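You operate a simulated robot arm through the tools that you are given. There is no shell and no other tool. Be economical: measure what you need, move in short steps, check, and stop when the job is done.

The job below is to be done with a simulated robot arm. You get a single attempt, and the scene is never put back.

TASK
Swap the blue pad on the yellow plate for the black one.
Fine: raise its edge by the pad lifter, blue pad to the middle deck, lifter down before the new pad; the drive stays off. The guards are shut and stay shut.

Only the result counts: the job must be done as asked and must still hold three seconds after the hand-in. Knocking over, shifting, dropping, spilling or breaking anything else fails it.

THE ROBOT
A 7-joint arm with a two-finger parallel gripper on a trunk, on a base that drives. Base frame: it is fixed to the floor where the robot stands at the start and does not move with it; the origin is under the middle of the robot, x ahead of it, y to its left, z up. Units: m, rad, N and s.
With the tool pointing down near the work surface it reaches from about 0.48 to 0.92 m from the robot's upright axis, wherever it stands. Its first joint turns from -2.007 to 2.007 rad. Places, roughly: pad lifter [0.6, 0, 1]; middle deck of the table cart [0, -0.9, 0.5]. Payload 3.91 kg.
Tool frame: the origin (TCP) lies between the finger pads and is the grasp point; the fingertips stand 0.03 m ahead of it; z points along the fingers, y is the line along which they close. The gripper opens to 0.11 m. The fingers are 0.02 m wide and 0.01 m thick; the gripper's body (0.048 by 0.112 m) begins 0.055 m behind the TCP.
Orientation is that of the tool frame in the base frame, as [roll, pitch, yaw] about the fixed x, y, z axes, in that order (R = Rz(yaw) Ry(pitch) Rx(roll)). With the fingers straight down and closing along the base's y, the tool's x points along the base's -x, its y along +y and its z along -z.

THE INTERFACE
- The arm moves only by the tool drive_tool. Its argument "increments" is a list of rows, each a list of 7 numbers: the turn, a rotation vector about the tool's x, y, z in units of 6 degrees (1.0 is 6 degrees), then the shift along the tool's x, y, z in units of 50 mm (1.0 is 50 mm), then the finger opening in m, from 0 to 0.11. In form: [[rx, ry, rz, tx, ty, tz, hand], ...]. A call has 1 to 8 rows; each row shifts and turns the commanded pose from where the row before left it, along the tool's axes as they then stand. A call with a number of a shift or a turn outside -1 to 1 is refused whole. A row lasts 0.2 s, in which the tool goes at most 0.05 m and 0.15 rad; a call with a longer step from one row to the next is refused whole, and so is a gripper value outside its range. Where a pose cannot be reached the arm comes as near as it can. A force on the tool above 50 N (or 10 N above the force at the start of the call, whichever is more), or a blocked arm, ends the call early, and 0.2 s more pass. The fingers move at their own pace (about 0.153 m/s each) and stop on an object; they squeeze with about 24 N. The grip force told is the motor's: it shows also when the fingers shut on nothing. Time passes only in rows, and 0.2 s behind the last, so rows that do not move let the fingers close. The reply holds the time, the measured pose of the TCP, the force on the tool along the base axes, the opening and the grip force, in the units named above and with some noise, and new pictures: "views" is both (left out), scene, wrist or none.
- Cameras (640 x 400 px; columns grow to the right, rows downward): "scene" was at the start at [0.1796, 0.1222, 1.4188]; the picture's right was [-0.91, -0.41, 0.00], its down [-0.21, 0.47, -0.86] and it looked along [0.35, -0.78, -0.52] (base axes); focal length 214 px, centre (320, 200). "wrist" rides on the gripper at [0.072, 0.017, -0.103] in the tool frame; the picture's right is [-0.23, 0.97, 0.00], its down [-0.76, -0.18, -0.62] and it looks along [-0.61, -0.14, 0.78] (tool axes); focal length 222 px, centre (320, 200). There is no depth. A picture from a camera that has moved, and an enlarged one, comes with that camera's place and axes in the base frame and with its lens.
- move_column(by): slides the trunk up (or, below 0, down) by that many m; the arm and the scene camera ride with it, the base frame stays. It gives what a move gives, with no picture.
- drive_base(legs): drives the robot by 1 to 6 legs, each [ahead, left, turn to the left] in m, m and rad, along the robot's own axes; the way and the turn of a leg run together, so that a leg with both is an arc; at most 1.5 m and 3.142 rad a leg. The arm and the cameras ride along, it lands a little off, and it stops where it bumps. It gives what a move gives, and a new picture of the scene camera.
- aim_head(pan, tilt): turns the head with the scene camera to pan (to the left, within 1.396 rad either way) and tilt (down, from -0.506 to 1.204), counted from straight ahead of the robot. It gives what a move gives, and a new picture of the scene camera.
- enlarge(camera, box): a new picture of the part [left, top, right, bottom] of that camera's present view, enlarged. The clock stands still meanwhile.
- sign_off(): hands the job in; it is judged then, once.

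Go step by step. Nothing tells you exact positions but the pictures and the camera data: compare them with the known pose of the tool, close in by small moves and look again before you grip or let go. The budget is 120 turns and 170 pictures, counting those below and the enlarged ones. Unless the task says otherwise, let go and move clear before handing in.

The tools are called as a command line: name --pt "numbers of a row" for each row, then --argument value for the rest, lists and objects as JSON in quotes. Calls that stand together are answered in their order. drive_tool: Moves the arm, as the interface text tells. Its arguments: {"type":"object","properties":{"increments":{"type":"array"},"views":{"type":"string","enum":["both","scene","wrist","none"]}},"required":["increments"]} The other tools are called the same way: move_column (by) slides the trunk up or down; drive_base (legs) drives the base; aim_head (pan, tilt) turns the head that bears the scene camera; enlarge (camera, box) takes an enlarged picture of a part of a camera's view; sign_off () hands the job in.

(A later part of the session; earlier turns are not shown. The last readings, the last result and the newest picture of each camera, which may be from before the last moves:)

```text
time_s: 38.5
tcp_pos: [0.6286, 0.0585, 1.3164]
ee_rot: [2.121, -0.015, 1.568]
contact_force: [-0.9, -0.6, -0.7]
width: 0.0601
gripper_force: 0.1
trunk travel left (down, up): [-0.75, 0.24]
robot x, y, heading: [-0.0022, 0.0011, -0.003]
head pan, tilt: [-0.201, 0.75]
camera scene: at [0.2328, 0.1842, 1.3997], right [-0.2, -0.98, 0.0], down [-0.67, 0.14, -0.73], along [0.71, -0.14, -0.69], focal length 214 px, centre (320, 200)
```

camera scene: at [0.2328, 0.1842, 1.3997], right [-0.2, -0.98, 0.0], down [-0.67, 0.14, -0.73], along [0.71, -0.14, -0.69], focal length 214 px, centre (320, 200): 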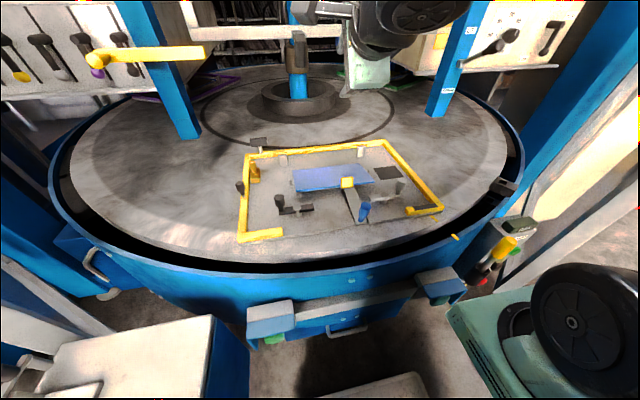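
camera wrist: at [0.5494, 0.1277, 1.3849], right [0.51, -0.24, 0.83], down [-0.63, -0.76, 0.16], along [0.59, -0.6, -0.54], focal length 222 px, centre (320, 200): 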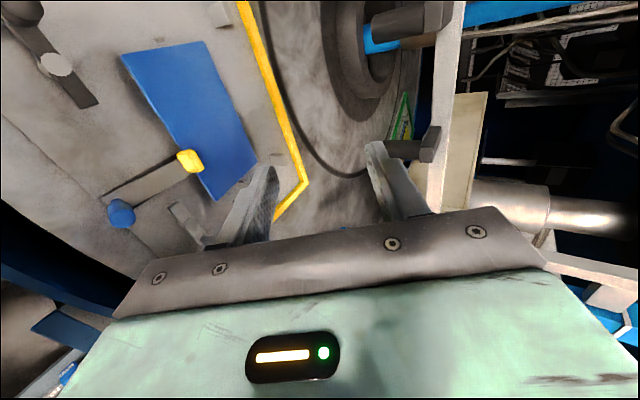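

I descend partway and finish tipping the tool to roughly 20° below horizontal.

drive_tool --pt "0 0 0 0 -0.6 0.66 0.06" --pt "0 0 0 0 -0.6 0.66 0.06" --pt "0 0 0 0 -0.6 0.66 0.06" --pt "0 0 0 0 -0.6 0.66 0.06" --pt "-0.9 0 0 0 0 0 0.06" --pt "-0.9 0 0 0 0 0 0.06" --views "both"

```text
time_s: 39.9
tcp_pos: [0.6978, 0.0689, 1.3042]
ee_rot: [2.071, -0.065, 1.676]
contact_force: [-0.4, -0.2, 0.1]
width: 0.06
gripper_force: 0.2
out of reach, approached as far as the arm can: row 1, 2, 3, 4, 5, 6
trunk travel left (down, up): [-0.75, 0.24]
robot x, y, heading: [0.0011, -0.0029, 0.002]
head pan, tilt: [-0.201, 0.75]
camera scene: at [0.2247, 0.1877, 1.4006], right [-0.2, -0.98, 0.0], down [-0.67, 0.14, -0.73], along [0.72, -0.15, -0.68], focal length 214 px, centre (320, 200)
camera wrist: at [0.6084, 0.1278, 1.371], right [0.49, -0.23, 0.84], down [-0.55, -0.83, 0.09], along [0.68, -0.51, -0.54], focal length 222 px, centre (320, 200)
```

scene: 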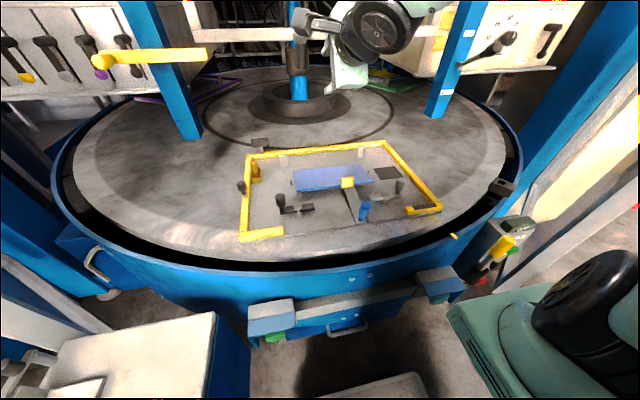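
wrist: 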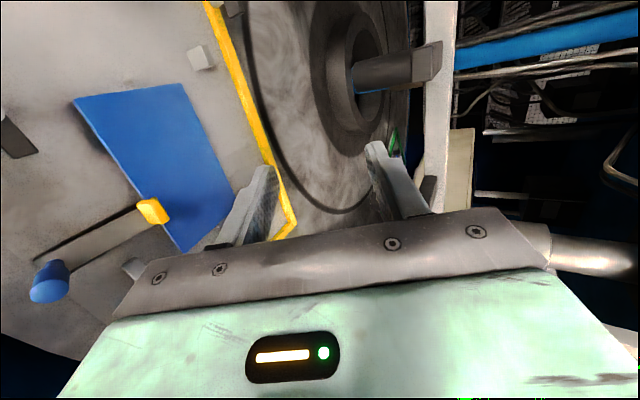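

The wrist is near its limit at this height, so I'll back off, lower the trunk, and work from a better arm posture.

drive_tool --pt "0 0 0 0 0 -0.8 0.06" --pt "0 1 0 0 0 -0.8 0.06" --pt "0 0 0 0 0 0 0.06" --views "none"

move_column --by -0.2

```text
time_s: 40.7
tcp_pos: [0.6308, 0.0518, 1.3083]
ee_rot: [1.92, -0.038, 1.658]
contact_force: [-0.2, -0.4, 0.1]
width: 0.0597
gripper_force: 0.1
out of reach, approached as far as the arm can: row 1
trunk travel left (down, up): [-0.75, 0.24]
robot x, y, heading: [-0.0007, 0.0001, -0.003]
head pan, tilt: [-0.201, 0.75]
```

```text
time_s: 42.8
tcp_pos: [0.6301, 0.0468, 1.1056]
ee_rot: [1.929, -0.05, 1.667]
contact_force: [-0.3, 0.2, 0.1]
width: 0.0597
gripper_force: 0.0
trunk travel left (down, up): [-0.55, 0.44]
robot x, y, heading: [0.0016, -0.0004, 0.0]
head pan, tilt: [-0.201, 0.75]
```

drive_tool --pt "0 -0.45 0.15 0 0 0 0.05" --pt "0 -0.45 0.15 0.15 0 0 0.05" --pt "0 0 0 0.15 0 0 0.05" --views "both"

enlarge --camera "scene" --box '[240, 90, 432, 210]'

```text
time_s: 43.6
tcp_pos: [0.6266, 0.0627, 1.1103]
ee_rot: [1.924, -0.042, 1.567]
contact_force: [-0.4, -0.4, -1.0]
width: 0.0501
gripper_force: 0.0
trunk travel left (down, up): [-0.55, 0.44]
robot x, y, heading: [0.0004, 0.002, -0.002]
head pan, tilt: [-0.201, 0.75]
camera scene: at [0.2285, 0.1883, 1.1991], right [-0.2, -0.98, 0.0], down [-0.67, 0.14, -0.73], along [0.71, -0.15, -0.68], focal length 214 px, centre (320, 200)
camera wrist: at [0.5359, 0.1324, 1.1634], right [0.33, -0.27, 0.9], down [-0.65, -0.76, 0.02], along [0.68, -0.59, -0.43], focal length 222 px, centre (320, 200)
```

scene: 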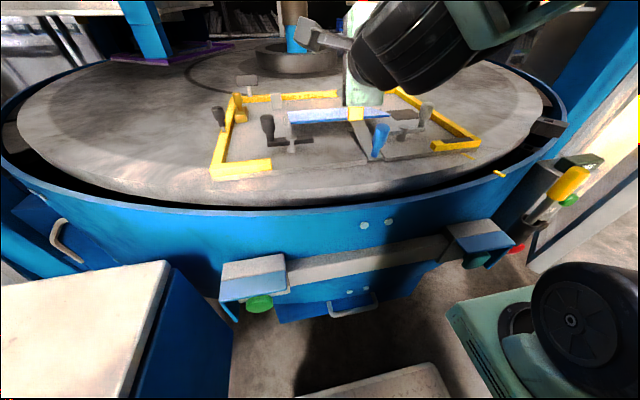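
wrist: 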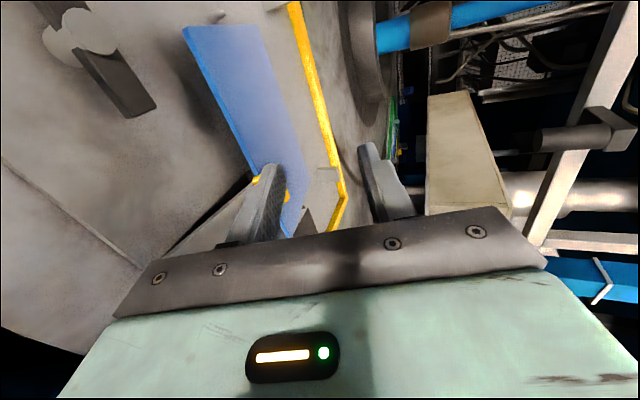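

```text
3.33 times, centred on (336, 150) of scene
camera zoom: at [0.2285, 0.1883, 1.1991], right [-0.2, -0.98, 0.0], down [-0.67, 0.14, -0.73], along [0.71, -0.15, -0.68], focal length 715 px, centre (267, 367)
```

zoom: 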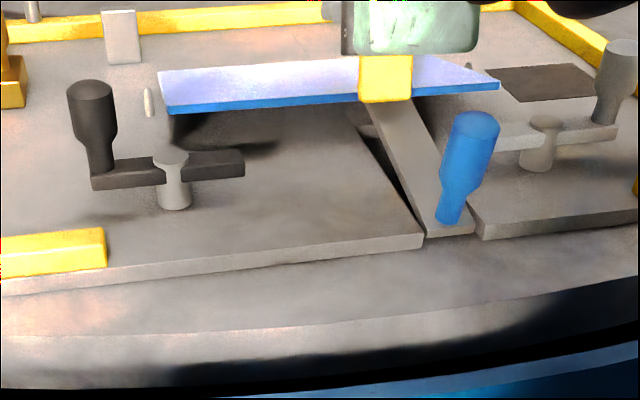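

The tool is now ~20° below horizontal at [0.627, 0.063, 1.11]. I approach just short of the pad edge.

drive_tool --pt "0 0 -0.4 0 -0.59 0.53 0.05" --pt "0 0 0 0 -0.59 0.53 0.05" --pt "0 0 0 0 -0.59 0.53 0.05" --views "wrist"

enlarge --camera "scene" --box '[240, 70, 432, 190]'

```text
time_s: 44.4
tcp_pos: [0.6664, 0.0639, 1.0035]
ee_rot: [1.911, -0.003, 1.584]
contact_force: [-4.9, -0.9, 9.4]
width: 0.0472
gripper_force: 0.0
trunk travel left (down, up): [-0.55, 0.44]
robot x, y, heading: [0.0019, -0.0008, 0.0]
head pan, tilt: [-0.201, 0.75]
camera wrist: at [0.5741, 0.1345, 1.0536], right [0.33, -0.22, 0.92], down [-0.64, -0.77, 0.04], along [0.7, -0.6, -0.4], focal length 222 px, centre (320, 200)
```

wrist: 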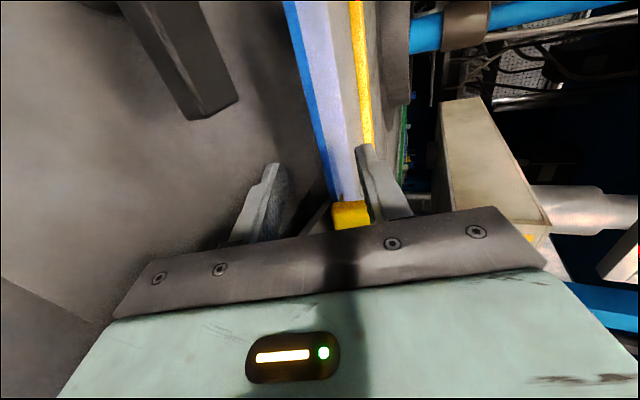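

```text
3.33 times, centred on (336, 130) of scene
camera zoom: at [0.2241, 0.1877, 1.2009], right [-0.2, -0.98, 0.0], down [-0.67, 0.14, -0.73], along [0.72, -0.15, -0.68], focal length 715 px, centre (267, 433)
```

zoom: 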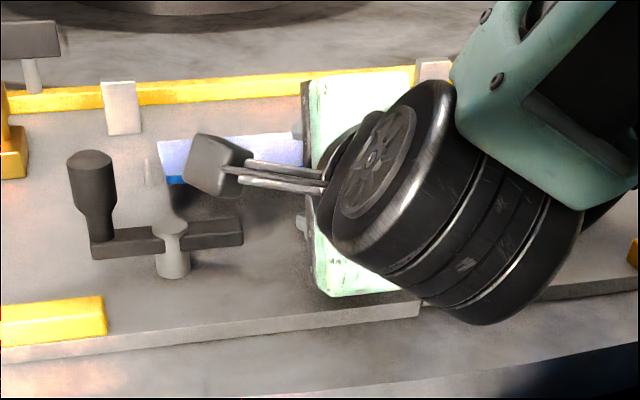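

There's light contact under the lower finger: the plate is likely at z≈0.96, higher than I assumed. I raise a little, narrow the opening, and look.

drive_tool --pt "0 0 0 0 0.1 -0.3 0.03" --pt "0 0 0 0 0.06 0 0.03" --pt "0 0 0 0 0 0 0.03" --views "wrist"

enlarge --camera "wrist" --box '[220, 100, 460, 250]'

```text
time_s: 45.2
tcp_pos: [0.6562, 0.0626, 1.0155]
ee_rot: [1.915, -0.001, 1.583]
contact_force: [-0.6, 0.6, 0.3]
width: 0.03
gripper_force: 0.1
trunk travel left (down, up): [-0.55, 0.44]
robot x, y, heading: [0.0023, 0.0005, -0.002]
head pan, tilt: [-0.201, 0.75]
camera wrist: at [0.5635, 0.134, 1.0657], right [0.33, -0.22, 0.92], down [-0.64, -0.77, 0.04], along [0.69, -0.6, -0.4], focal length 222 px, centre (320, 200)
```

wrist: 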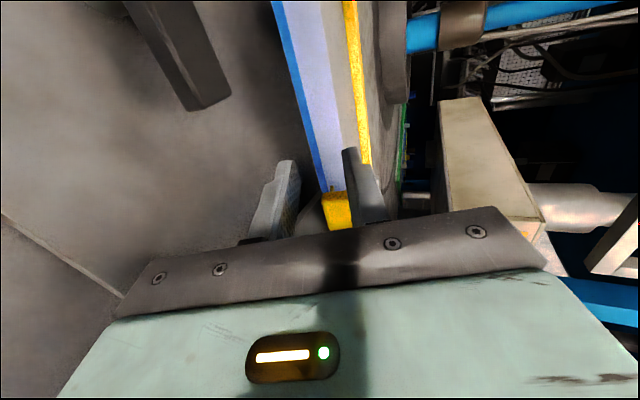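

```text
2.67 times, centred on (340, 175) of wrist
camera zoom: at [0.5635, 0.134, 1.0657], right [0.33, -0.22, 0.92], down [-0.64, -0.77, 0.04], along [0.69, -0.6, -0.4], focal length 592 px, centre (267, 267)
```

zoom: 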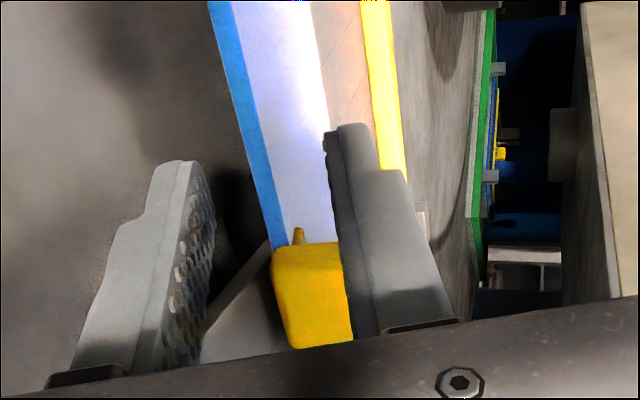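

The edge sits between the finger heights. I narrow to 26 mm and slide in to about 2 cm overlap.

drive_tool --pt "0 0 0 0 -0.03 0.2 0.026" --pt "0 0 0 0 -0.03 0.27 0.026" --pt "0 0 0 0 0 0.28 0.026" --views "none"

enlarge --camera "wrist" --box '[220, 100, 460, 250]'

```text
time_s: 46.0
tcp_pos: [0.6907, 0.0645, 0.9996]
ee_rot: [1.916, -0.002, 1.582]
contact_force: [0.3, 0.4, 0.3]
width: 0.026
gripper_force: 0.1
trunk travel left (down, up): [-0.55, 0.44]
robot x, y, heading: [0.0015, 0.0012, -0.0]
head pan, tilt: [-0.201, 0.75]
```

```text
2.67 times, centred on (340, 175) of wrist
camera zoom: at [0.5975, 0.1348, 1.0503], right [0.33, -0.22, 0.92], down [-0.64, -0.77, 0.04], along [0.7, -0.6, -0.4], focal length 592 px, centre (267, 267)
```

zoom: 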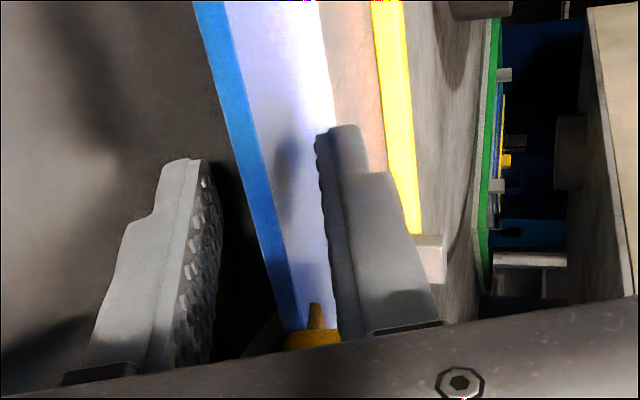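

No contact and the edge is between the fingers. One more centimetre in, then close.

drive_tool --pt "0 0 0 0 0.03 0.2 0.026" --pt "0 0 0 0 0 0 0.0" --pt "0 0 0 0 0 0 0.0" --views "scene"

enlarge --camera "wrist" --box '[220, 100, 460, 250]'

```text
time_s: 46.8
tcp_pos: [0.7002, 0.0649, 0.9989]
ee_rot: [1.913, -0.002, 1.58]
contact_force: [0.9, -0.7, 4.8]
width: 0.0083
gripper_force: 23.4
trunk travel left (down, up): [-0.55, 0.44]
robot x, y, heading: [0.0016, -0.0008, 0.003]
head pan, tilt: [-0.201, 0.75]
camera scene: at [0.2245, 0.1876, 1.2007], right [-0.2, -0.98, 0.0], down [-0.67, 0.14, -0.73], along [0.72, -0.15, -0.68], focal length 214 px, centre (320, 200)
```

scene: 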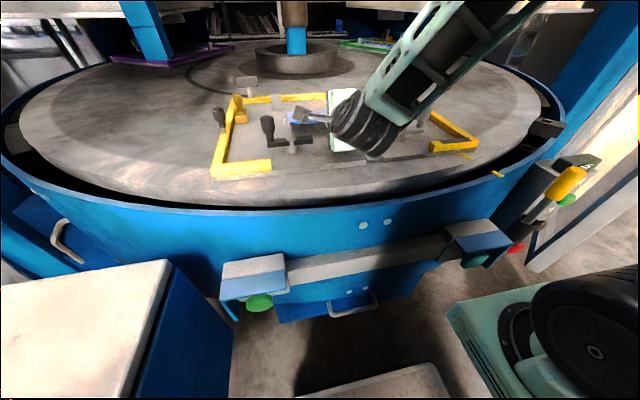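

```text
2.67 times, centred on (340, 175) of wrist
camera zoom: at [0.6079, 0.1349, 1.0494], right [0.33, -0.23, 0.92], down [-0.64, -0.77, 0.04], along [0.7, -0.6, -0.4], focal length 592 px, centre (267, 267)
```

zoom: 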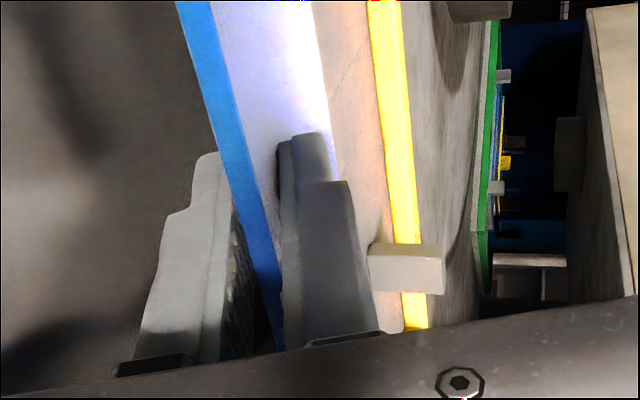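

The pad is gripped (8 mm). Now I lift straight up slowly.

drive_tool --pt "0 0 0 0 0.28 -0.1 0.0" --pt "0 0 0 0 0.28 -0.1 0.0" --pt "0 0 0 0 0.28 -0.1 0.0" --pt "0 0 0 0 0.28 -0.1 0.0" --views "wrist"

enlarge --camera "scene" --box '[240, 70, 432, 190]'

```text
time_s: 47.8
tcp_pos: [0.7005, 0.0656, 1.0581]
ee_rot: [1.917, 0.0, 1.583]
contact_force: [-0.3, 0.6, -1.0]
width: 0.0055
gripper_force: 23.9
trunk travel left (down, up): [-0.55, 0.44]
robot x, y, heading: [0.0033, 0.003, 0.0]
head pan, tilt: [-0.201, 0.75]
camera wrist: at [0.608, 0.135, 1.1077], right [0.33, -0.22, 0.92], down [-0.64, -0.77, 0.04], along [0.7, -0.6, -0.4], focal length 222 px, centre (320, 200)
```

wrist: 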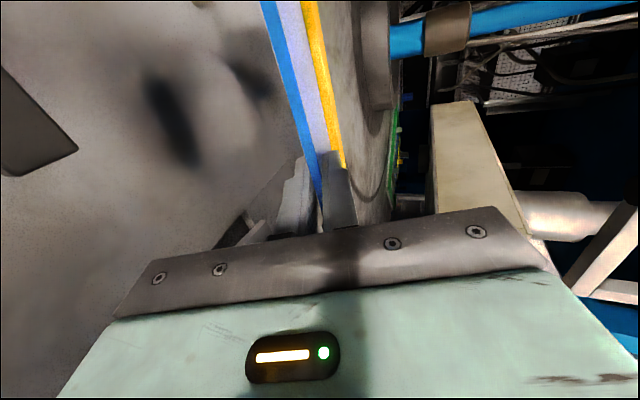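

```text
3.33 times, centred on (336, 130) of scene
camera zoom: at [0.2249, 0.1877, 1.2006], right [-0.2, -0.98, 0.0], down [-0.67, 0.14, -0.73], along [0.72, -0.15, -0.68], focal length 715 px, centre (267, 433)
```

zoom: 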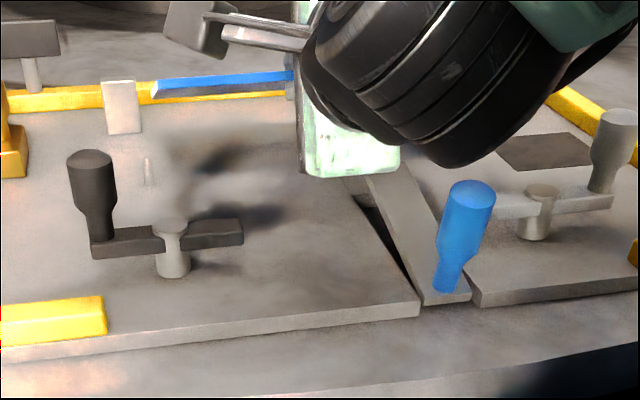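

The pad is free and firmly held. I raise the trunk, then tip the tool down so the pad hangs, retracting it.

move_column --by 0.25

drive_tool --pt "1 0 0 0 0 -0.2 0.0" --pt "1 0 0 0 0 -0.2 0.0" --pt "1 0 0 0 -0.2 -0.2 0.0" --pt "1 0 0 0 -0.2 -0.2 0.0" --pt "1 0 0 0 -0.3 0 0.0" --pt "1 0 0 0 -0.3 0 0.0" --pt "1 0 0 0 -0.4 0 0.0" --pt "1 0 0 0 -0.4 0 0.0" --views "none"

drive_tool --pt "1 0 0 0 -0.4 0 0.0" --pt "1 0 0 0 -0.4 0 0.0" --pt "1 0 0 0 -0.4 0 0.0" --pt "0.5 0 0 0 -0.4 0 0.0" --views "both"

```text
time_s: 50.4
tcp_pos: [0.7014, 0.0635, 1.3086]
ee_rot: [1.917, -0.003, 1.584]
contact_force: [0.1, -0.3, -1.5]
width: 0.0056
gripper_force: 24.1
trunk travel left (down, up): [-0.8, 0.19]
robot x, y, heading: [0.0024, 0.0007, -0.0]
head pan, tilt: [-0.201, 0.75]
```

```text
time_s: 52.2
tcp_pos: [0.5981, 0.063, 1.2695]
ee_rot: [2.756, 0.0, 1.583]
contact_force: [0.9, 0.1, -1.2]
width: 0.0054
gripper_force: 23.0
trunk travel left (down, up): [-0.8, 0.19]
robot x, y, heading: [0.002, 0.0004, 0.002]
head pan, tilt: [-0.201, 0.75]
```

```text
time_s: 53.2
tcp_pos: [0.5253, 0.0629, 1.252]
ee_rot: [3.119, -0.004, 1.582]
contact_force: [0.2, -0.2, -0.1]
width: 0.0055
gripper_force: 24.2
out of reach, approached as far as the arm can: row 1
trunk travel left (down, up): [-0.8, 0.19]
robot x, y, heading: [0.0014, -0.0005, 0.0]
head pan, tilt: [-0.201, 0.75]
camera scene: at [0.2245, 0.188, 1.4506], right [-0.2, -0.98, 0.0], down [-0.67, 0.14, -0.73], along [0.72, -0.15, -0.68], focal length 214 px, centre (320, 200)
camera wrist: at [0.5395, 0.1347, 1.3535], right [0.98, -0.22, 0.02], down [-0.18, -0.76, 0.62], along [-0.12, -0.61, -0.79], focal length 222 px, centre (320, 200)
```

scene: 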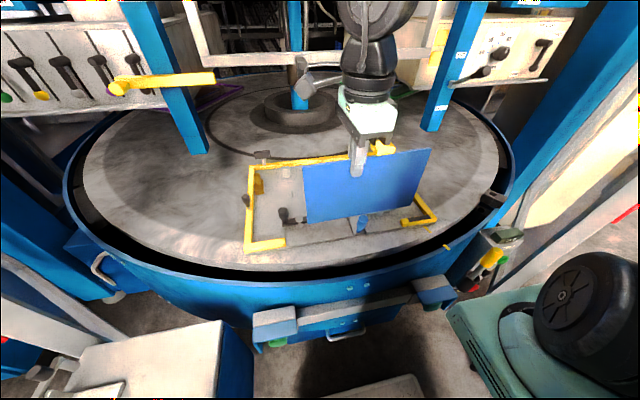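
wrist: 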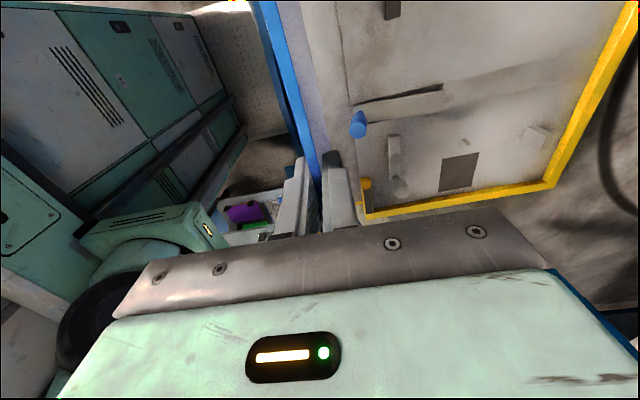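

The pad hangs safely (the yellow tab belongs to the pad). Now I turn the base right toward the cart in stages.

drive_base --legs '[[0, 0, -0.5]]'

```text
time_s: 55.0
tcp_pos: [0.491, -0.1982, 1.2498]
ee_rot: [3.118, -0.003, 1.08]
contact_force: [0.0, -0.9, -0.1]
width: 0.0055
gripper_force: 24.4
trunk travel left (down, up): [-0.8, 0.19]
robot x, y, heading: [0.0031, -0.0014, -0.503]
head pan, tilt: [-0.201, 0.75]
camera scene: at [0.2878, 0.0569, 1.4506], right [-0.65, -0.76, 0.0], down [-0.52, 0.44, -0.73], along [0.56, -0.47, -0.68], focal length 214 px, centre (320, 200)
```

scene: 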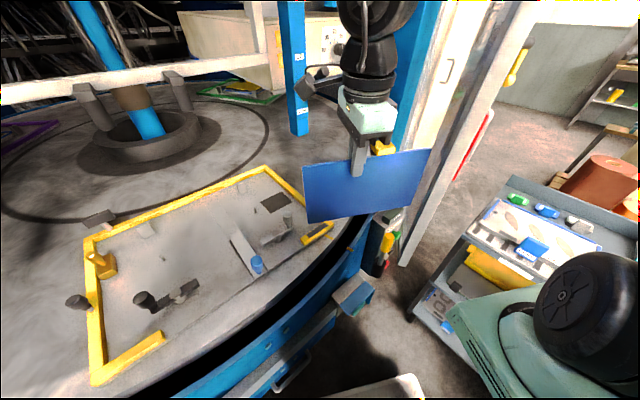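

Clear; I continue the turn.

drive_base --legs '[[0, 0, -0.55]]'

drive_base --legs '[[0, 0, -0.52]]'

```text
time_s: 57.0
tcp_pos: [0.3153, -0.4253, 1.2505]
ee_rot: [3.119, -0.004, 0.528]
contact_force: [0.4, 0.0, -1.1]
width: 0.0053
gripper_force: 24.0
trunk travel left (down, up): [-0.8, 0.19]
robot x, y, heading: [-0.0026, -0.0008, -1.056]
head pan, tilt: [-0.201, 0.75]
camera scene: at [0.2755, -0.1017, 1.4506], right [-0.95, -0.31, 0.0], down [-0.21, 0.65, -0.73], along [0.23, -0.69, -0.68], focal length 214 px, centre (320, 200)
```

scene: 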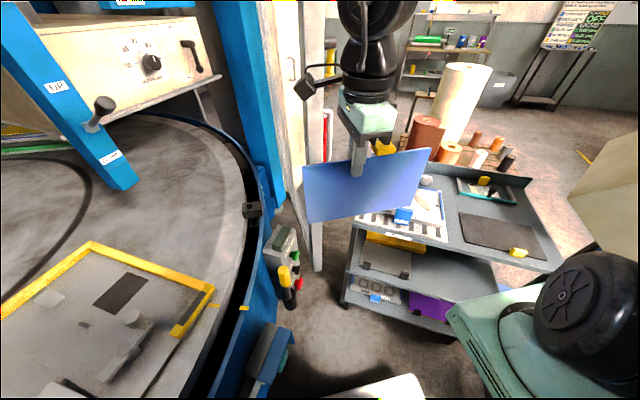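

```text
time_s: 57.9
tcp_pos: [0.2905, -0.4395, 1.2503]
ee_rot: [3.116, -0.001, 0.477]
contact_force: [0.0, 0.2, -1.5]
width: 0.0053
gripper_force: 24.0
trunk travel left (down, up): [-0.8, 0.19]
robot x, y, heading: [-0.0033, 0.0016, -1.105]
head pan, tilt: [-0.201, 0.75]
stopped in leg 1: the robot was blocked; the commanded pose is now the measured one
camera scene: at [0.2664, -0.114, 1.4506], right [-0.96, -0.26, 0.0], down [-0.18, 0.66, -0.73], along [0.19, -0.71, -0.68], focal length 214 px, centre (320, 200)
```

scene: 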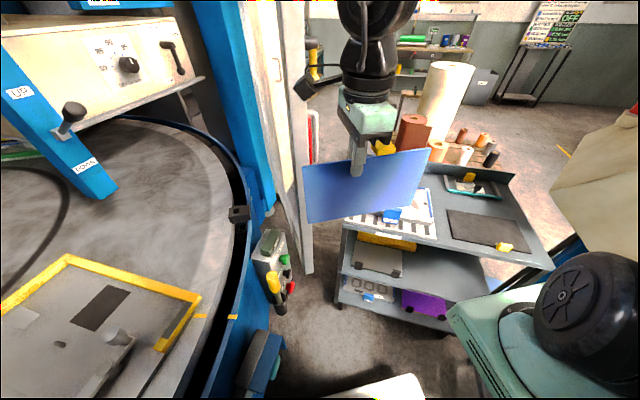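

The base bumped lightly, probably a front corner against the table's bench bar. I turn back slightly and look toward the robot's right rear before shifting.

drive_base --legs '[[0, 0, 0.06]]'

aim_head --pan -1.39 --tilt 0.8

aim_head --pan 1.0 --tilt 0.95

```text
time_s: 58.7
tcp_pos: [0.3168, -0.4194, 1.2498]
ee_rot: [3.12, -0.001, 0.539]
contact_force: [1.4, -0.2, -0.9]
width: 0.0055
gripper_force: 24.5
trunk travel left (down, up): [-0.8, 0.19]
robot x, y, heading: [-0.0022, -0.0012, -1.043]
head pan, tilt: [-0.201, 0.75]
camera scene: at [0.273, -0.0974, 1.4506], right [-0.95, -0.32, 0.0], down [-0.22, 0.65, -0.73], along [0.24, -0.69, -0.68], focal length 214 px, centre (320, 200)
```

scene: 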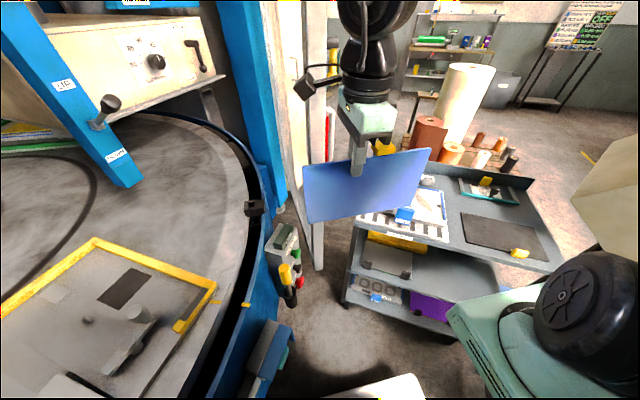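

```text
time_s: 60.1
tcp_pos: [0.3173, -0.4202, 1.2508]
ee_rot: [3.12, -0.002, 0.539]
contact_force: [0.6, -0.6, -1.1]
width: 0.0053
gripper_force: 23.8
trunk travel left (down, up): [-0.8, 0.19]
robot x, y, heading: [-0.0021, 0.0024, -1.041]
head pan, tilt: [-1.389, 0.799]
camera scene: at [0.1851, -0.0716, 1.4466], right [-0.65, 0.76, 0.0], down [0.54, 0.47, -0.7], along [-0.53, -0.46, -0.72], focal length 214 px, centre (320, 200)
```

scene: 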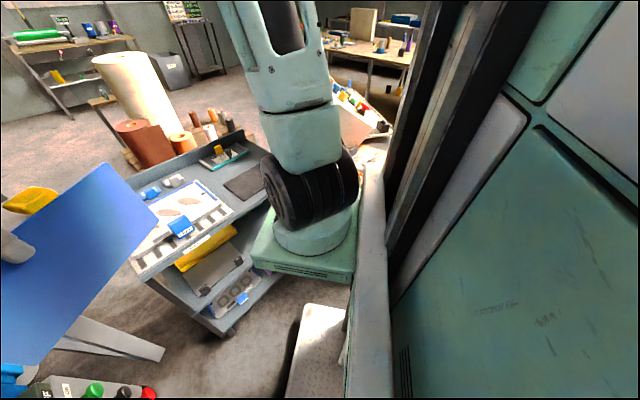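

```text
time_s: 62.3
tcp_pos: [0.316, -0.4203, 1.2509]
ee_rot: [3.12, -0.002, 0.54]
contact_force: [0.5, -0.1, -0.7]
width: 0.0056
gripper_force: 23.9
trunk travel left (down, up): [-0.8, 0.19]
robot x, y, heading: [-0.0049, 0.0006, -1.045]
head pan, tilt: [1.0, 0.949]
camera scene: at [0.3189, -0.0221, 1.4351], right [-0.04, -1.0, 0.0], down [-0.81, 0.03, -0.58], along [0.58, -0.02, -0.81], focal length 214 px, centre (320, 200)
```

scene: 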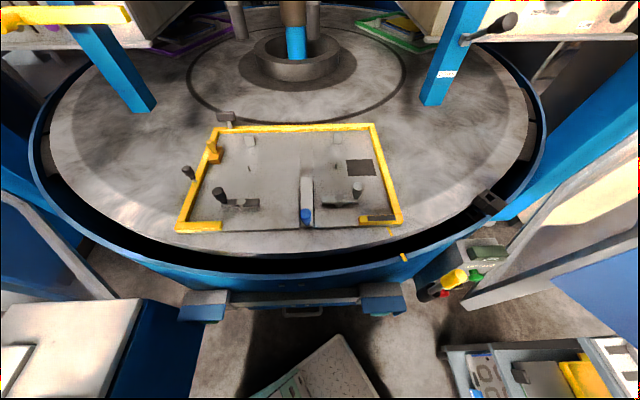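

The likely blocker is the cabinet at the robot's rear left. I shift the robot to its right (a clear area), then continue turning in small legs.

drive_base --legs '[[0.0, -0.13, 0]]'

drive_base --legs '[[0, 0, -0.25]]'

```text
time_s: 63.6
tcp_pos: [0.2033, -0.4871, 1.2504]
ee_rot: [3.12, -0.002, 0.539]
contact_force: [-0.1, 0.2, -0.8]
width: 0.0056
gripper_force: 24.0
trunk travel left (down, up): [-0.8, 0.19]
robot x, y, heading: [-0.1183, -0.0642, -1.041]
head pan, tilt: [1.0, 0.949]
camera scene: at [0.2061, -0.0879, 1.4351], right [-0.04, -1.0, 0.0], down [-0.81, 0.03, -0.58], along [0.58, -0.02, -0.81], focal length 214 px, centre (320, 200)
```

scene: 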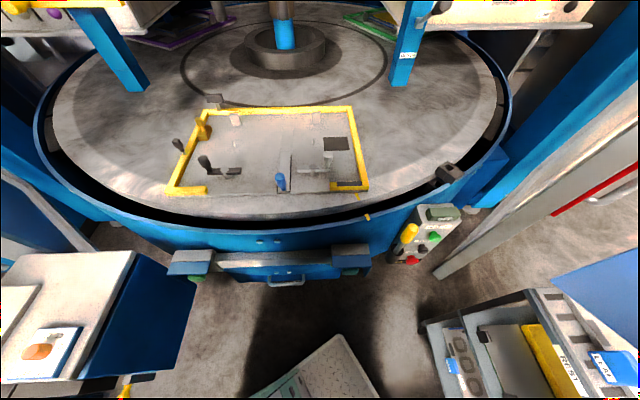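

```text
time_s: 64.8
tcp_pos: [0.0894, -0.5527, 1.2502]
ee_rot: [3.119, -0.002, 0.29]
contact_force: [0.3, 0.2, -1.1]
width: 0.0056
gripper_force: 24.0
trunk travel left (down, up): [-0.8, 0.19]
robot x, y, heading: [-0.1143, -0.0678, -1.293]
head pan, tilt: [1.0, 0.949]
camera scene: at [0.1907, -0.1665, 1.4351], right [-0.29, -0.96, 0.0], down [-0.78, 0.23, -0.58], along [0.56, -0.17, -0.81], focal length 214 px, centre (320, 200)
```

scene: 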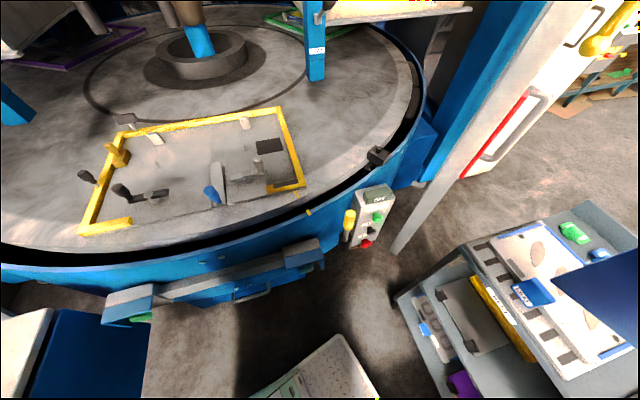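

No blocking. I finish the turn and look at the cart.

drive_base --legs '[[0, 0, -0.275]]'

aim_head --pan -0.3 --tilt 0.95

```text
time_s: 66.2
tcp_pos: [-0.0507, -0.5904, 1.2504]
ee_rot: [3.12, -0.002, 0.015]
contact_force: [0.0, -0.7, 0.5]
width: 0.0054
gripper_force: 24.1
trunk travel left (down, up): [-0.8, 0.19]
robot x, y, heading: [-0.1168, -0.0657, -1.566]
head pan, tilt: [1.0, 0.949]
camera scene: at [0.1515, -0.2462, 1.4351], right [-0.54, -0.84, 0.0], down [-0.69, 0.44, -0.58], along [0.49, -0.31, -0.81], focal length 214 px, centre (320, 200)
```

scene: 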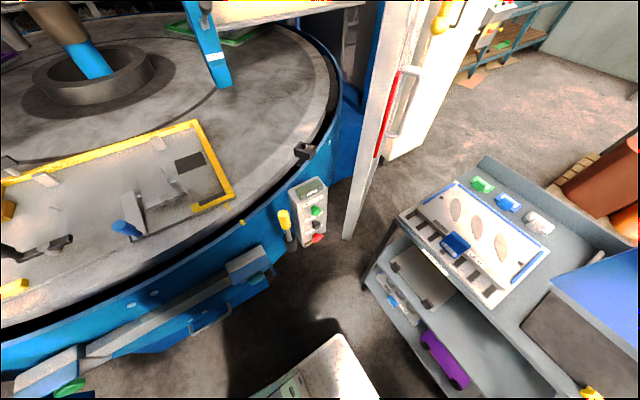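

```text
time_s: 67.6
tcp_pos: [-0.051, -0.5907, 1.2503]
ee_rot: [3.118, -0.002, 0.015]
contact_force: [0.1, 0.2, -0.3]
width: 0.0054
gripper_force: 23.6
trunk travel left (down, up): [-0.8, 0.19]
robot x, y, heading: [-0.1155, -0.0639, -1.564]
head pan, tilt: [-0.3, 0.949]
camera scene: at [0.0689, -0.2767, 1.4351], right [-0.96, 0.29, 0.0], down [0.24, 0.78, -0.58], along [-0.17, -0.56, -0.81], focal length 214 px, centre (320, 200)
```

scene: 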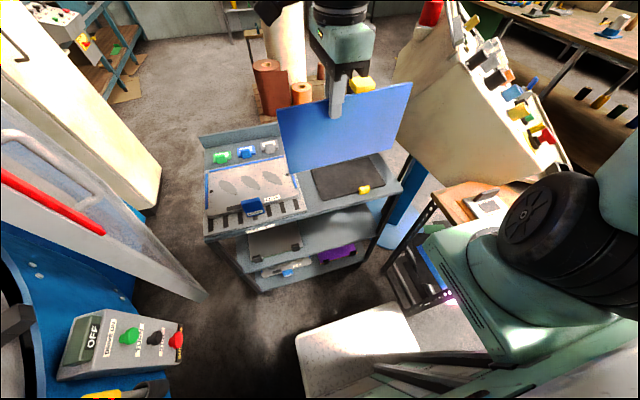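

Good view of the cart. There is also a black stand on the right near the shoulder; I check the clearance there before lowering.

aim_head --pan -0.9 --tilt 1.1

enlarge --camera "scene" --box '[0, 0, 320, 200]'

```text
time_s: 68.6
tcp_pos: [-0.0512, -0.5901, 1.2502]
ee_rot: [3.117, -0.002, 0.015]
contact_force: [0.0, 0.7, -1.1]
width: 0.0055
gripper_force: 24.1
trunk travel left (down, up): [-0.8, 0.19]
robot x, y, heading: [-0.1175, -0.0644, -1.57]
head pan, tilt: [-0.901, 1.1]
camera scene: at [0.0408, -0.2466, 1.4249], right [-0.62, 0.78, 0.0], down [0.7, 0.56, -0.45], along [-0.35, -0.28, -0.89], focal length 214 px, centre (320, 200)
```

scene: 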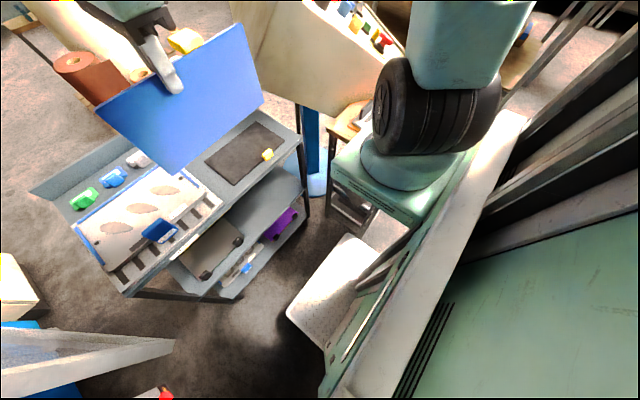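

```text
2.00 times, centred on (160, 100) of scene
camera zoom: at [0.0408, -0.2466, 1.4249], right [-0.62, 0.78, 0.0], down [0.7, 0.56, -0.45], along [-0.35, -0.28, -0.89], focal length 429 px, centre (640, 400)
```

zoom: 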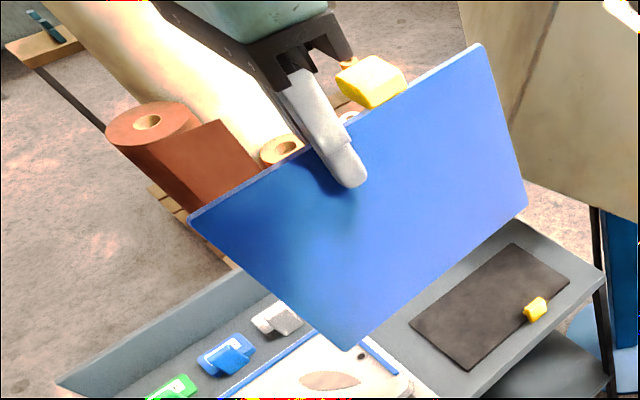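

I make a small shift (back 3 cm, left 3 cm) for clearance, then lower the trunk with the pad hanging in front of the cart.

drive_base --legs '[[-0.03, 0.03, 0]]'

move_column --by -0.3

aim_head --pan -0.2 --tilt 0.95

```text
time_s: 69.5
tcp_pos: [-0.0205, -0.5598, 1.2503]
ee_rot: [3.119, -0.002, 0.013]
contact_force: [-0.8, 0.4, -0.7]
width: 0.0055
gripper_force: 24.0
trunk travel left (down, up): [-0.8, 0.19]
robot x, y, heading: [-0.0859, -0.0363, -1.564]
head pan, tilt: [-0.901, 1.1]
camera scene: at [0.0707, -0.2164, 1.4249], right [-0.62, 0.78, 0.0], down [0.7, 0.56, -0.45], along [-0.35, -0.28, -0.89], focal length 214 px, centre (320, 200)
```

scene: 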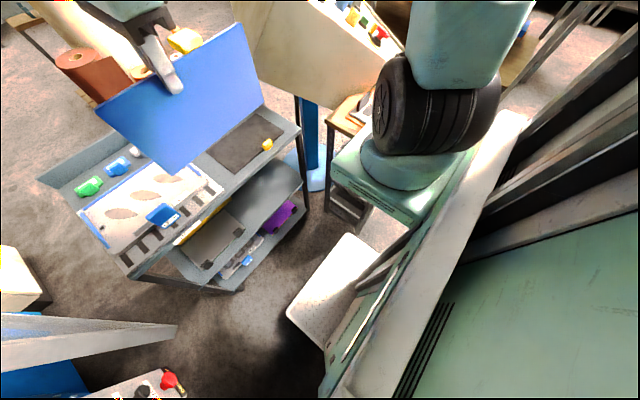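

```text
time_s: 72.5
tcp_pos: [-0.0205, -0.5599, 0.9521]
ee_rot: [3.119, -0.002, 0.015]
contact_force: [0.5, 1.0, -0.2]
width: 0.0055
gripper_force: 23.7
trunk travel left (down, up): [-0.5, 0.49]
robot x, y, heading: [-0.0861, -0.0363, -1.571]
head pan, tilt: [-0.901, 1.1]
```

```text
time_s: 73.6
tcp_pos: [-0.0209, -0.5582, 0.9499]
ee_rot: [3.119, 0.0, 0.014]
contact_force: [-0.2, -0.4, -0.4]
width: 0.0057
gripper_force: 23.7
trunk travel left (down, up): [-0.5, 0.49]
robot x, y, heading: [-0.0843, -0.036, -1.572]
head pan, tilt: [-0.201, 0.949]
camera scene: at [0.1058, -0.2481, 1.1351], right [-0.98, 0.2, 0.0], down [0.16, 0.8, -0.58], along [-0.11, -0.57, -0.81], focal length 214 px, centre (320, 200)
```

scene: 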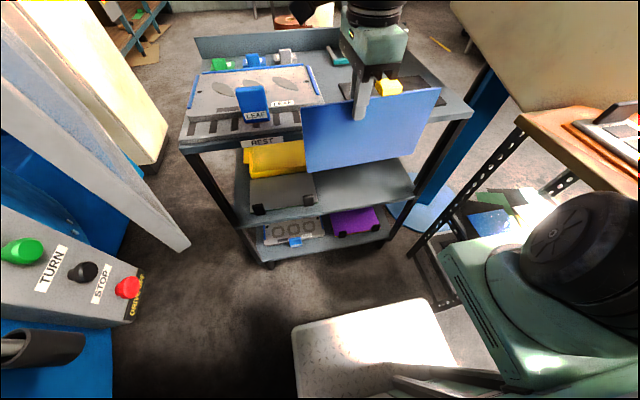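

I check the shoulder-versus-stand clearance before lowering more.

aim_head --pan -0.8 --tilt 0.8

```text
time_s: 74.6
tcp_pos: [-0.0208, -0.5595, 0.9503]
ee_rot: [3.119, -0.002, 0.013]
contact_force: [-0.4, -0.3, -0.7]
width: 0.0056
gripper_force: 23.9
trunk travel left (down, up): [-0.5, 0.49]
robot x, y, heading: [-0.0832, -0.0374, -1.566]
head pan, tilt: [-0.799, 0.799]
camera scene: at [0.0625, -0.2333, 1.1466], right [-0.7, 0.71, 0.0], down [0.51, 0.5, -0.7], along [-0.5, -0.49, -0.72], focal length 214 px, centre (320, 200)
```

scene: 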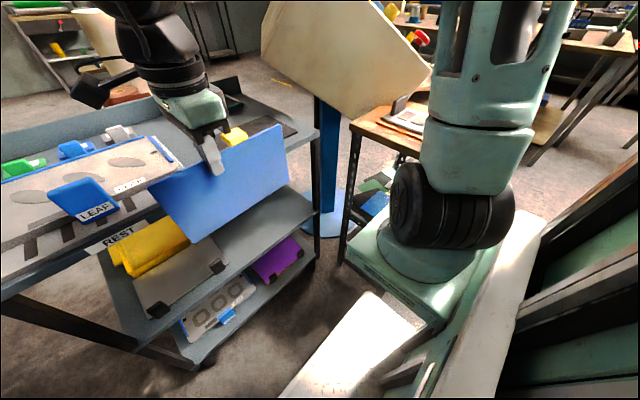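

The shoulder clears the stand by several centimetres and stays at the same x. I shift the hand to the free right part and lower further.

drive_tool --pt "0 0 0 -0.7 0 0 0.0" --pt "0 0 0 -0.7 0 0 0.0" --pt "0 0 0 -0.7 0 0 0.0" --views "none"

move_column --by -0.25

aim_head --pan -0.1 --tilt 0.75

```text
time_s: 75.4
tcp_pos: [-0.1247, -0.5606, 0.9491]
ee_rot: [3.118, -0.001, 0.015]
contact_force: [0.0, 1.0, -0.9]
width: 0.0055
gripper_force: 23.7
trunk travel left (down, up): [-0.5, 0.49]
robot x, y, heading: [-0.0848, -0.0352, -1.566]
head pan, tilt: [-0.799, 0.799]
```

```text
time_s: 78.0
tcp_pos: [-0.1253, -0.5613, 0.6981]
ee_rot: [3.12, -0.002, 0.014]
contact_force: [-0.3, -0.5, -0.4]
width: 0.0053
gripper_force: 23.3
trunk travel left (down, up): [-0.25, 0.74]
robot x, y, heading: [-0.086, -0.0333, -1.571]
head pan, tilt: [-0.799, 0.799]
```

```text
time_s: 79.0
tcp_pos: [-0.1252, -0.5606, 0.6983]
ee_rot: [3.119, -0.003, 0.013]
contact_force: [0.1, -0.9, -1.2]
width: 0.0053
gripper_force: 24.4
trunk travel left (down, up): [-0.25, 0.74]
robot x, y, heading: [-0.0839, -0.0354, -1.568]
head pan, tilt: [-0.099, 0.75]
camera scene: at [0.1121, -0.2593, 0.9006], right [-1.0, 0.1, 0.0], down [0.07, 0.68, -0.73], along [-0.07, -0.73, -0.68], focal length 214 px, centre (320, 200)
```

scene: 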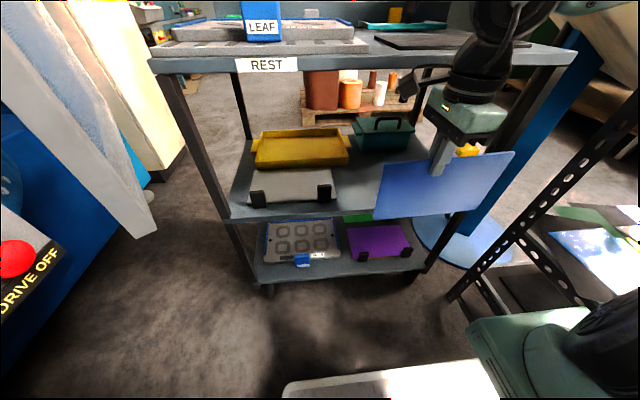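

Very clear view: middle deck z≈0.51, front edge y≈−0.65, free area from x≈0.03 to −0.36, teal box starting at y≈−0.90. I tip the pad up and forward into the gap.

drive_tool --pt "-1 0 0 0 0.25 0.03 0.0" --pt "-1 0 0 0 0.24 0.05 0.0" --pt "-1 0 0 0 0.24 0.08 0.0" --pt "-1 0 0 0 0.23 0.1 0.0" --pt "-1 0 0 0 0.22 0.12 0.0" --pt "-1 0 0 0 0.2 0.15 0.0" --pt "-1 0 0 0 0.18 0.17 0.0" --pt "-1 0 0 0 0.17 0.18 0.0" --views "scene"

```text
time_s: 80.8
tcp_pos: [-0.1229, -0.6602, 0.6905]
ee_rot: [2.277, -0.004, 0.016]
contact_force: [-0.2, 0.7, -0.6]
width: 0.0052
gripper_force: 24.1
trunk travel left (down, up): [-0.25, 0.74]
robot x, y, heading: [-0.085, -0.0326, -1.572]
head pan, tilt: [-0.099, 0.75]
camera scene: at [0.1122, -0.2593, 0.9006], right [-1.0, 0.1, 0.0], down [0.07, 0.68, -0.73], along [-0.07, -0.73, -0.68], focal length 214 px, centre (320, 200)
```

scene: 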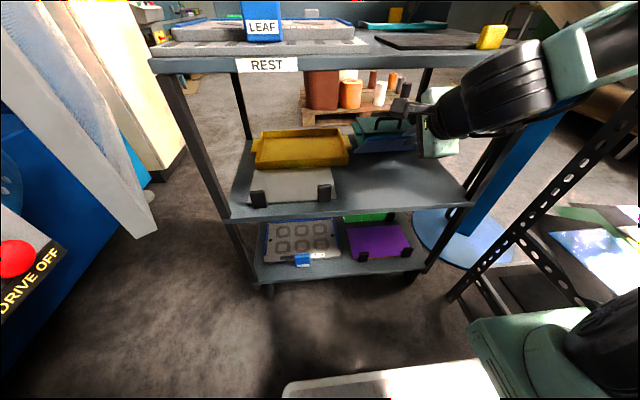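

Good. I continue tipping up to about 18° below horizontal.

drive_tool --pt "-1 0 0 0 0 0 0.0" --pt "-1 0 0 0 0 0 0.0" --pt "-1 0 0 0 0 0 0.0" --pt "-0.7 0 0 0 0 0 0.0" --views "none"

move_column --by -0.1

enlarge --camera "scene" --box '[220, 20, 540, 220]'

```text
time_s: 81.8
tcp_pos: [-0.1103, -0.6974, 0.7078]
ee_rot: [1.891, -0.002, 0.016]
contact_force: [-0.8, -0.8, -0.7]
width: 0.0053
gripper_force: 23.7
out of reach, approached as far as the arm can: row 2, 3, 4
trunk travel left (down, up): [-0.25, 0.74]
robot x, y, heading: [-0.0859, -0.0357, -1.568]
head pan, tilt: [-0.099, 0.75]
```

```text
time_s: 83.2
tcp_pos: [-0.1085, -0.6969, 0.6096]
ee_rot: [1.891, -0.001, 0.016]
contact_force: [-0.9, 0.3, -1.0]
width: 0.0056
gripper_force: 24.3
trunk travel left (down, up): [-0.15, 0.84]
robot x, y, heading: [-0.0861, -0.0366, -1.566]
head pan, tilt: [-0.099, 0.75]
```

```text
2.00 times, centred on (380, 120) of scene
camera zoom: at [0.1136, -0.2589, 0.8006], right [-1.0, 0.1, 0.0], down [0.06, 0.68, -0.73], along [-0.07, -0.73, -0.68], focal length 429 px, centre (200, 360)
```

zoom: 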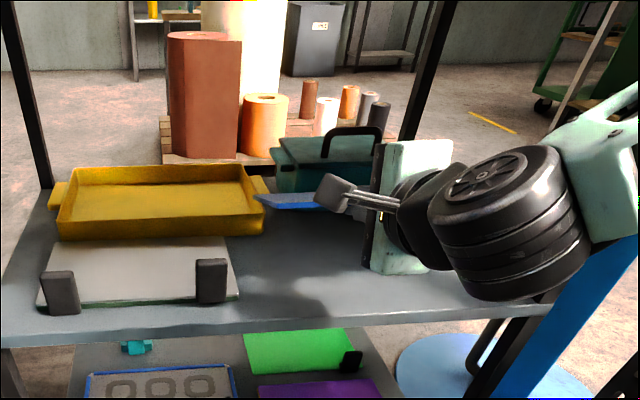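

Tool is 18° below horizontal. The pad's far left corner is close to the yellow tray, so I shift 3.5 cm to the right, then lower.

drive_tool --pt "0 0 0 -0.35 0 -0.1 0.0" --pt "0 0 0 -0.35 0 -0.1 0.0" --views "none"

move_column --by -0.045

aim_head --pan -0.25 --tilt 0.6

enlarge --camera "scene" --box '[200, 40, 520, 240]'

```text
time_s: 83.8
tcp_pos: [-0.112, -0.7193, 0.6216]
ee_rot: [1.887, 0.02, 0.045]
contact_force: [-1.1, -0.4, -1.1]
width: 0.0056
gripper_force: 24.5
out of reach, approached as far as the arm can: row 1, 2
trunk travel left (down, up): [-0.15, 0.84]
robot x, y, heading: [-0.0837, -0.0501, -1.543]
head pan, tilt: [-0.099, 0.75]
```

```text
time_s: 84.7
tcp_pos: [-0.0966, -0.7332, 0.5762]
ee_rot: [1.885, 0.024, 0.068]
contact_force: [-0.9, -3.3, 3.6]
width: 0.0069
gripper_force: 23.3
trunk travel left (down, up): [-0.105, 0.885]
robot x, y, heading: [-0.0774, -0.0671, -1.522]
head pan, tilt: [-0.099, 0.75]
```

```text
time_s: 85.4
tcp_pos: [-0.0963, -0.7322, 0.5762]
ee_rot: [1.886, 0.025, 0.067]
contact_force: [-2.6, 0.7, 4.6]
width: 0.0074
gripper_force: 24.3
trunk travel left (down, up): [-0.105, 0.885]
robot x, y, heading: [-0.0773, -0.0611, -1.521]
head pan, tilt: [-0.25, 0.6]
camera scene: at [0.1211, -0.2821, 0.7667], right [-0.98, 0.2, 0.01], down [0.11, 0.55, -0.83], along [-0.17, -0.81, -0.56], focal length 214 px, centre (320, 200)
```

scene: 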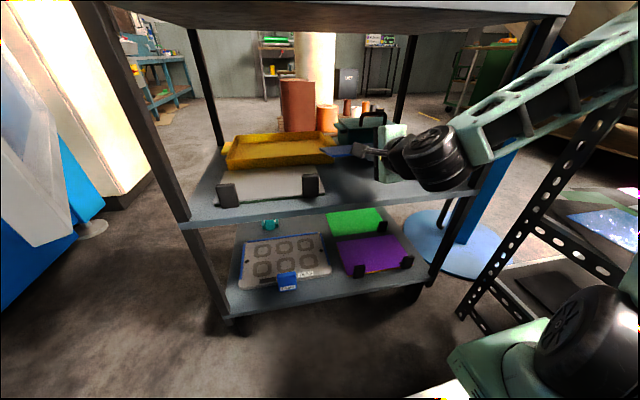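

```text
2.00 times, centred on (360, 140) of scene
camera zoom: at [0.1211, -0.2821, 0.7667], right [-0.98, 0.2, 0.01], down [0.11, 0.55, -0.83], along [-0.17, -0.81, -0.56], focal length 429 px, centre (240, 320)
```

zoom: 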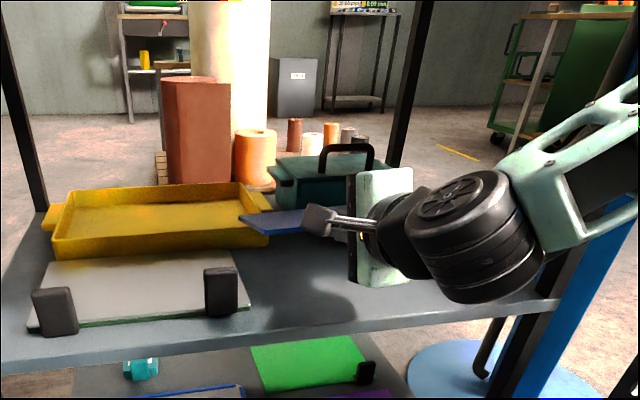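

The base was nudged and the pad's far edge is close to the tray and box; something is touching. I raise slightly and back away.

move_column --by 0.05

aim_head --pan -0.7 --tilt 0.3

```text
time_s: 86.3
tcp_pos: [-0.1197, -0.717, 0.6287]
ee_rot: [1.893, 0.02, 0.045]
contact_force: [-1.3, -1.0, -1.5]
width: 0.0056
gripper_force: 23.6
trunk travel left (down, up): [-0.155, 0.835]
robot x, y, heading: [-0.0869, -0.0524, -1.543]
head pan, tilt: [-0.25, 0.6]
```

```text
time_s: 87.2
tcp_pos: [-0.1192, -0.7182, 0.6271]
ee_rot: [1.886, 0.024, 0.041]
contact_force: [-1.4, -1.2, -1.9]
width: 0.0055
gripper_force: 24.0
trunk travel left (down, up): [-0.155, 0.835]
robot x, y, heading: [-0.0845, -0.0502, -1.543]
head pan, tilt: [-0.7, 0.3]
camera scene: at [0.071, -0.2594, 0.8461], right [-0.78, 0.62, 0.01], down [0.18, 0.23, -0.96], along [-0.6, -0.75, -0.29], focal length 214 px, centre (320, 200)
```

scene: 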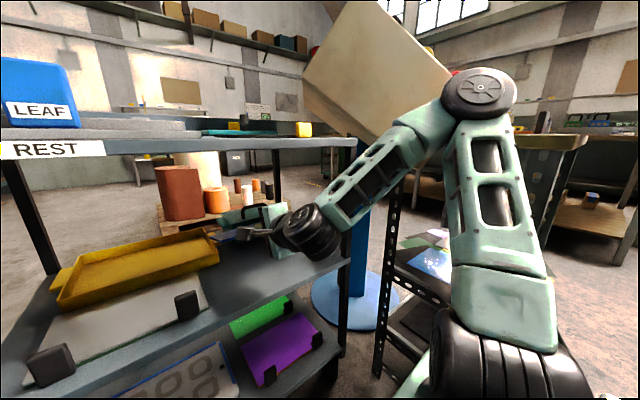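

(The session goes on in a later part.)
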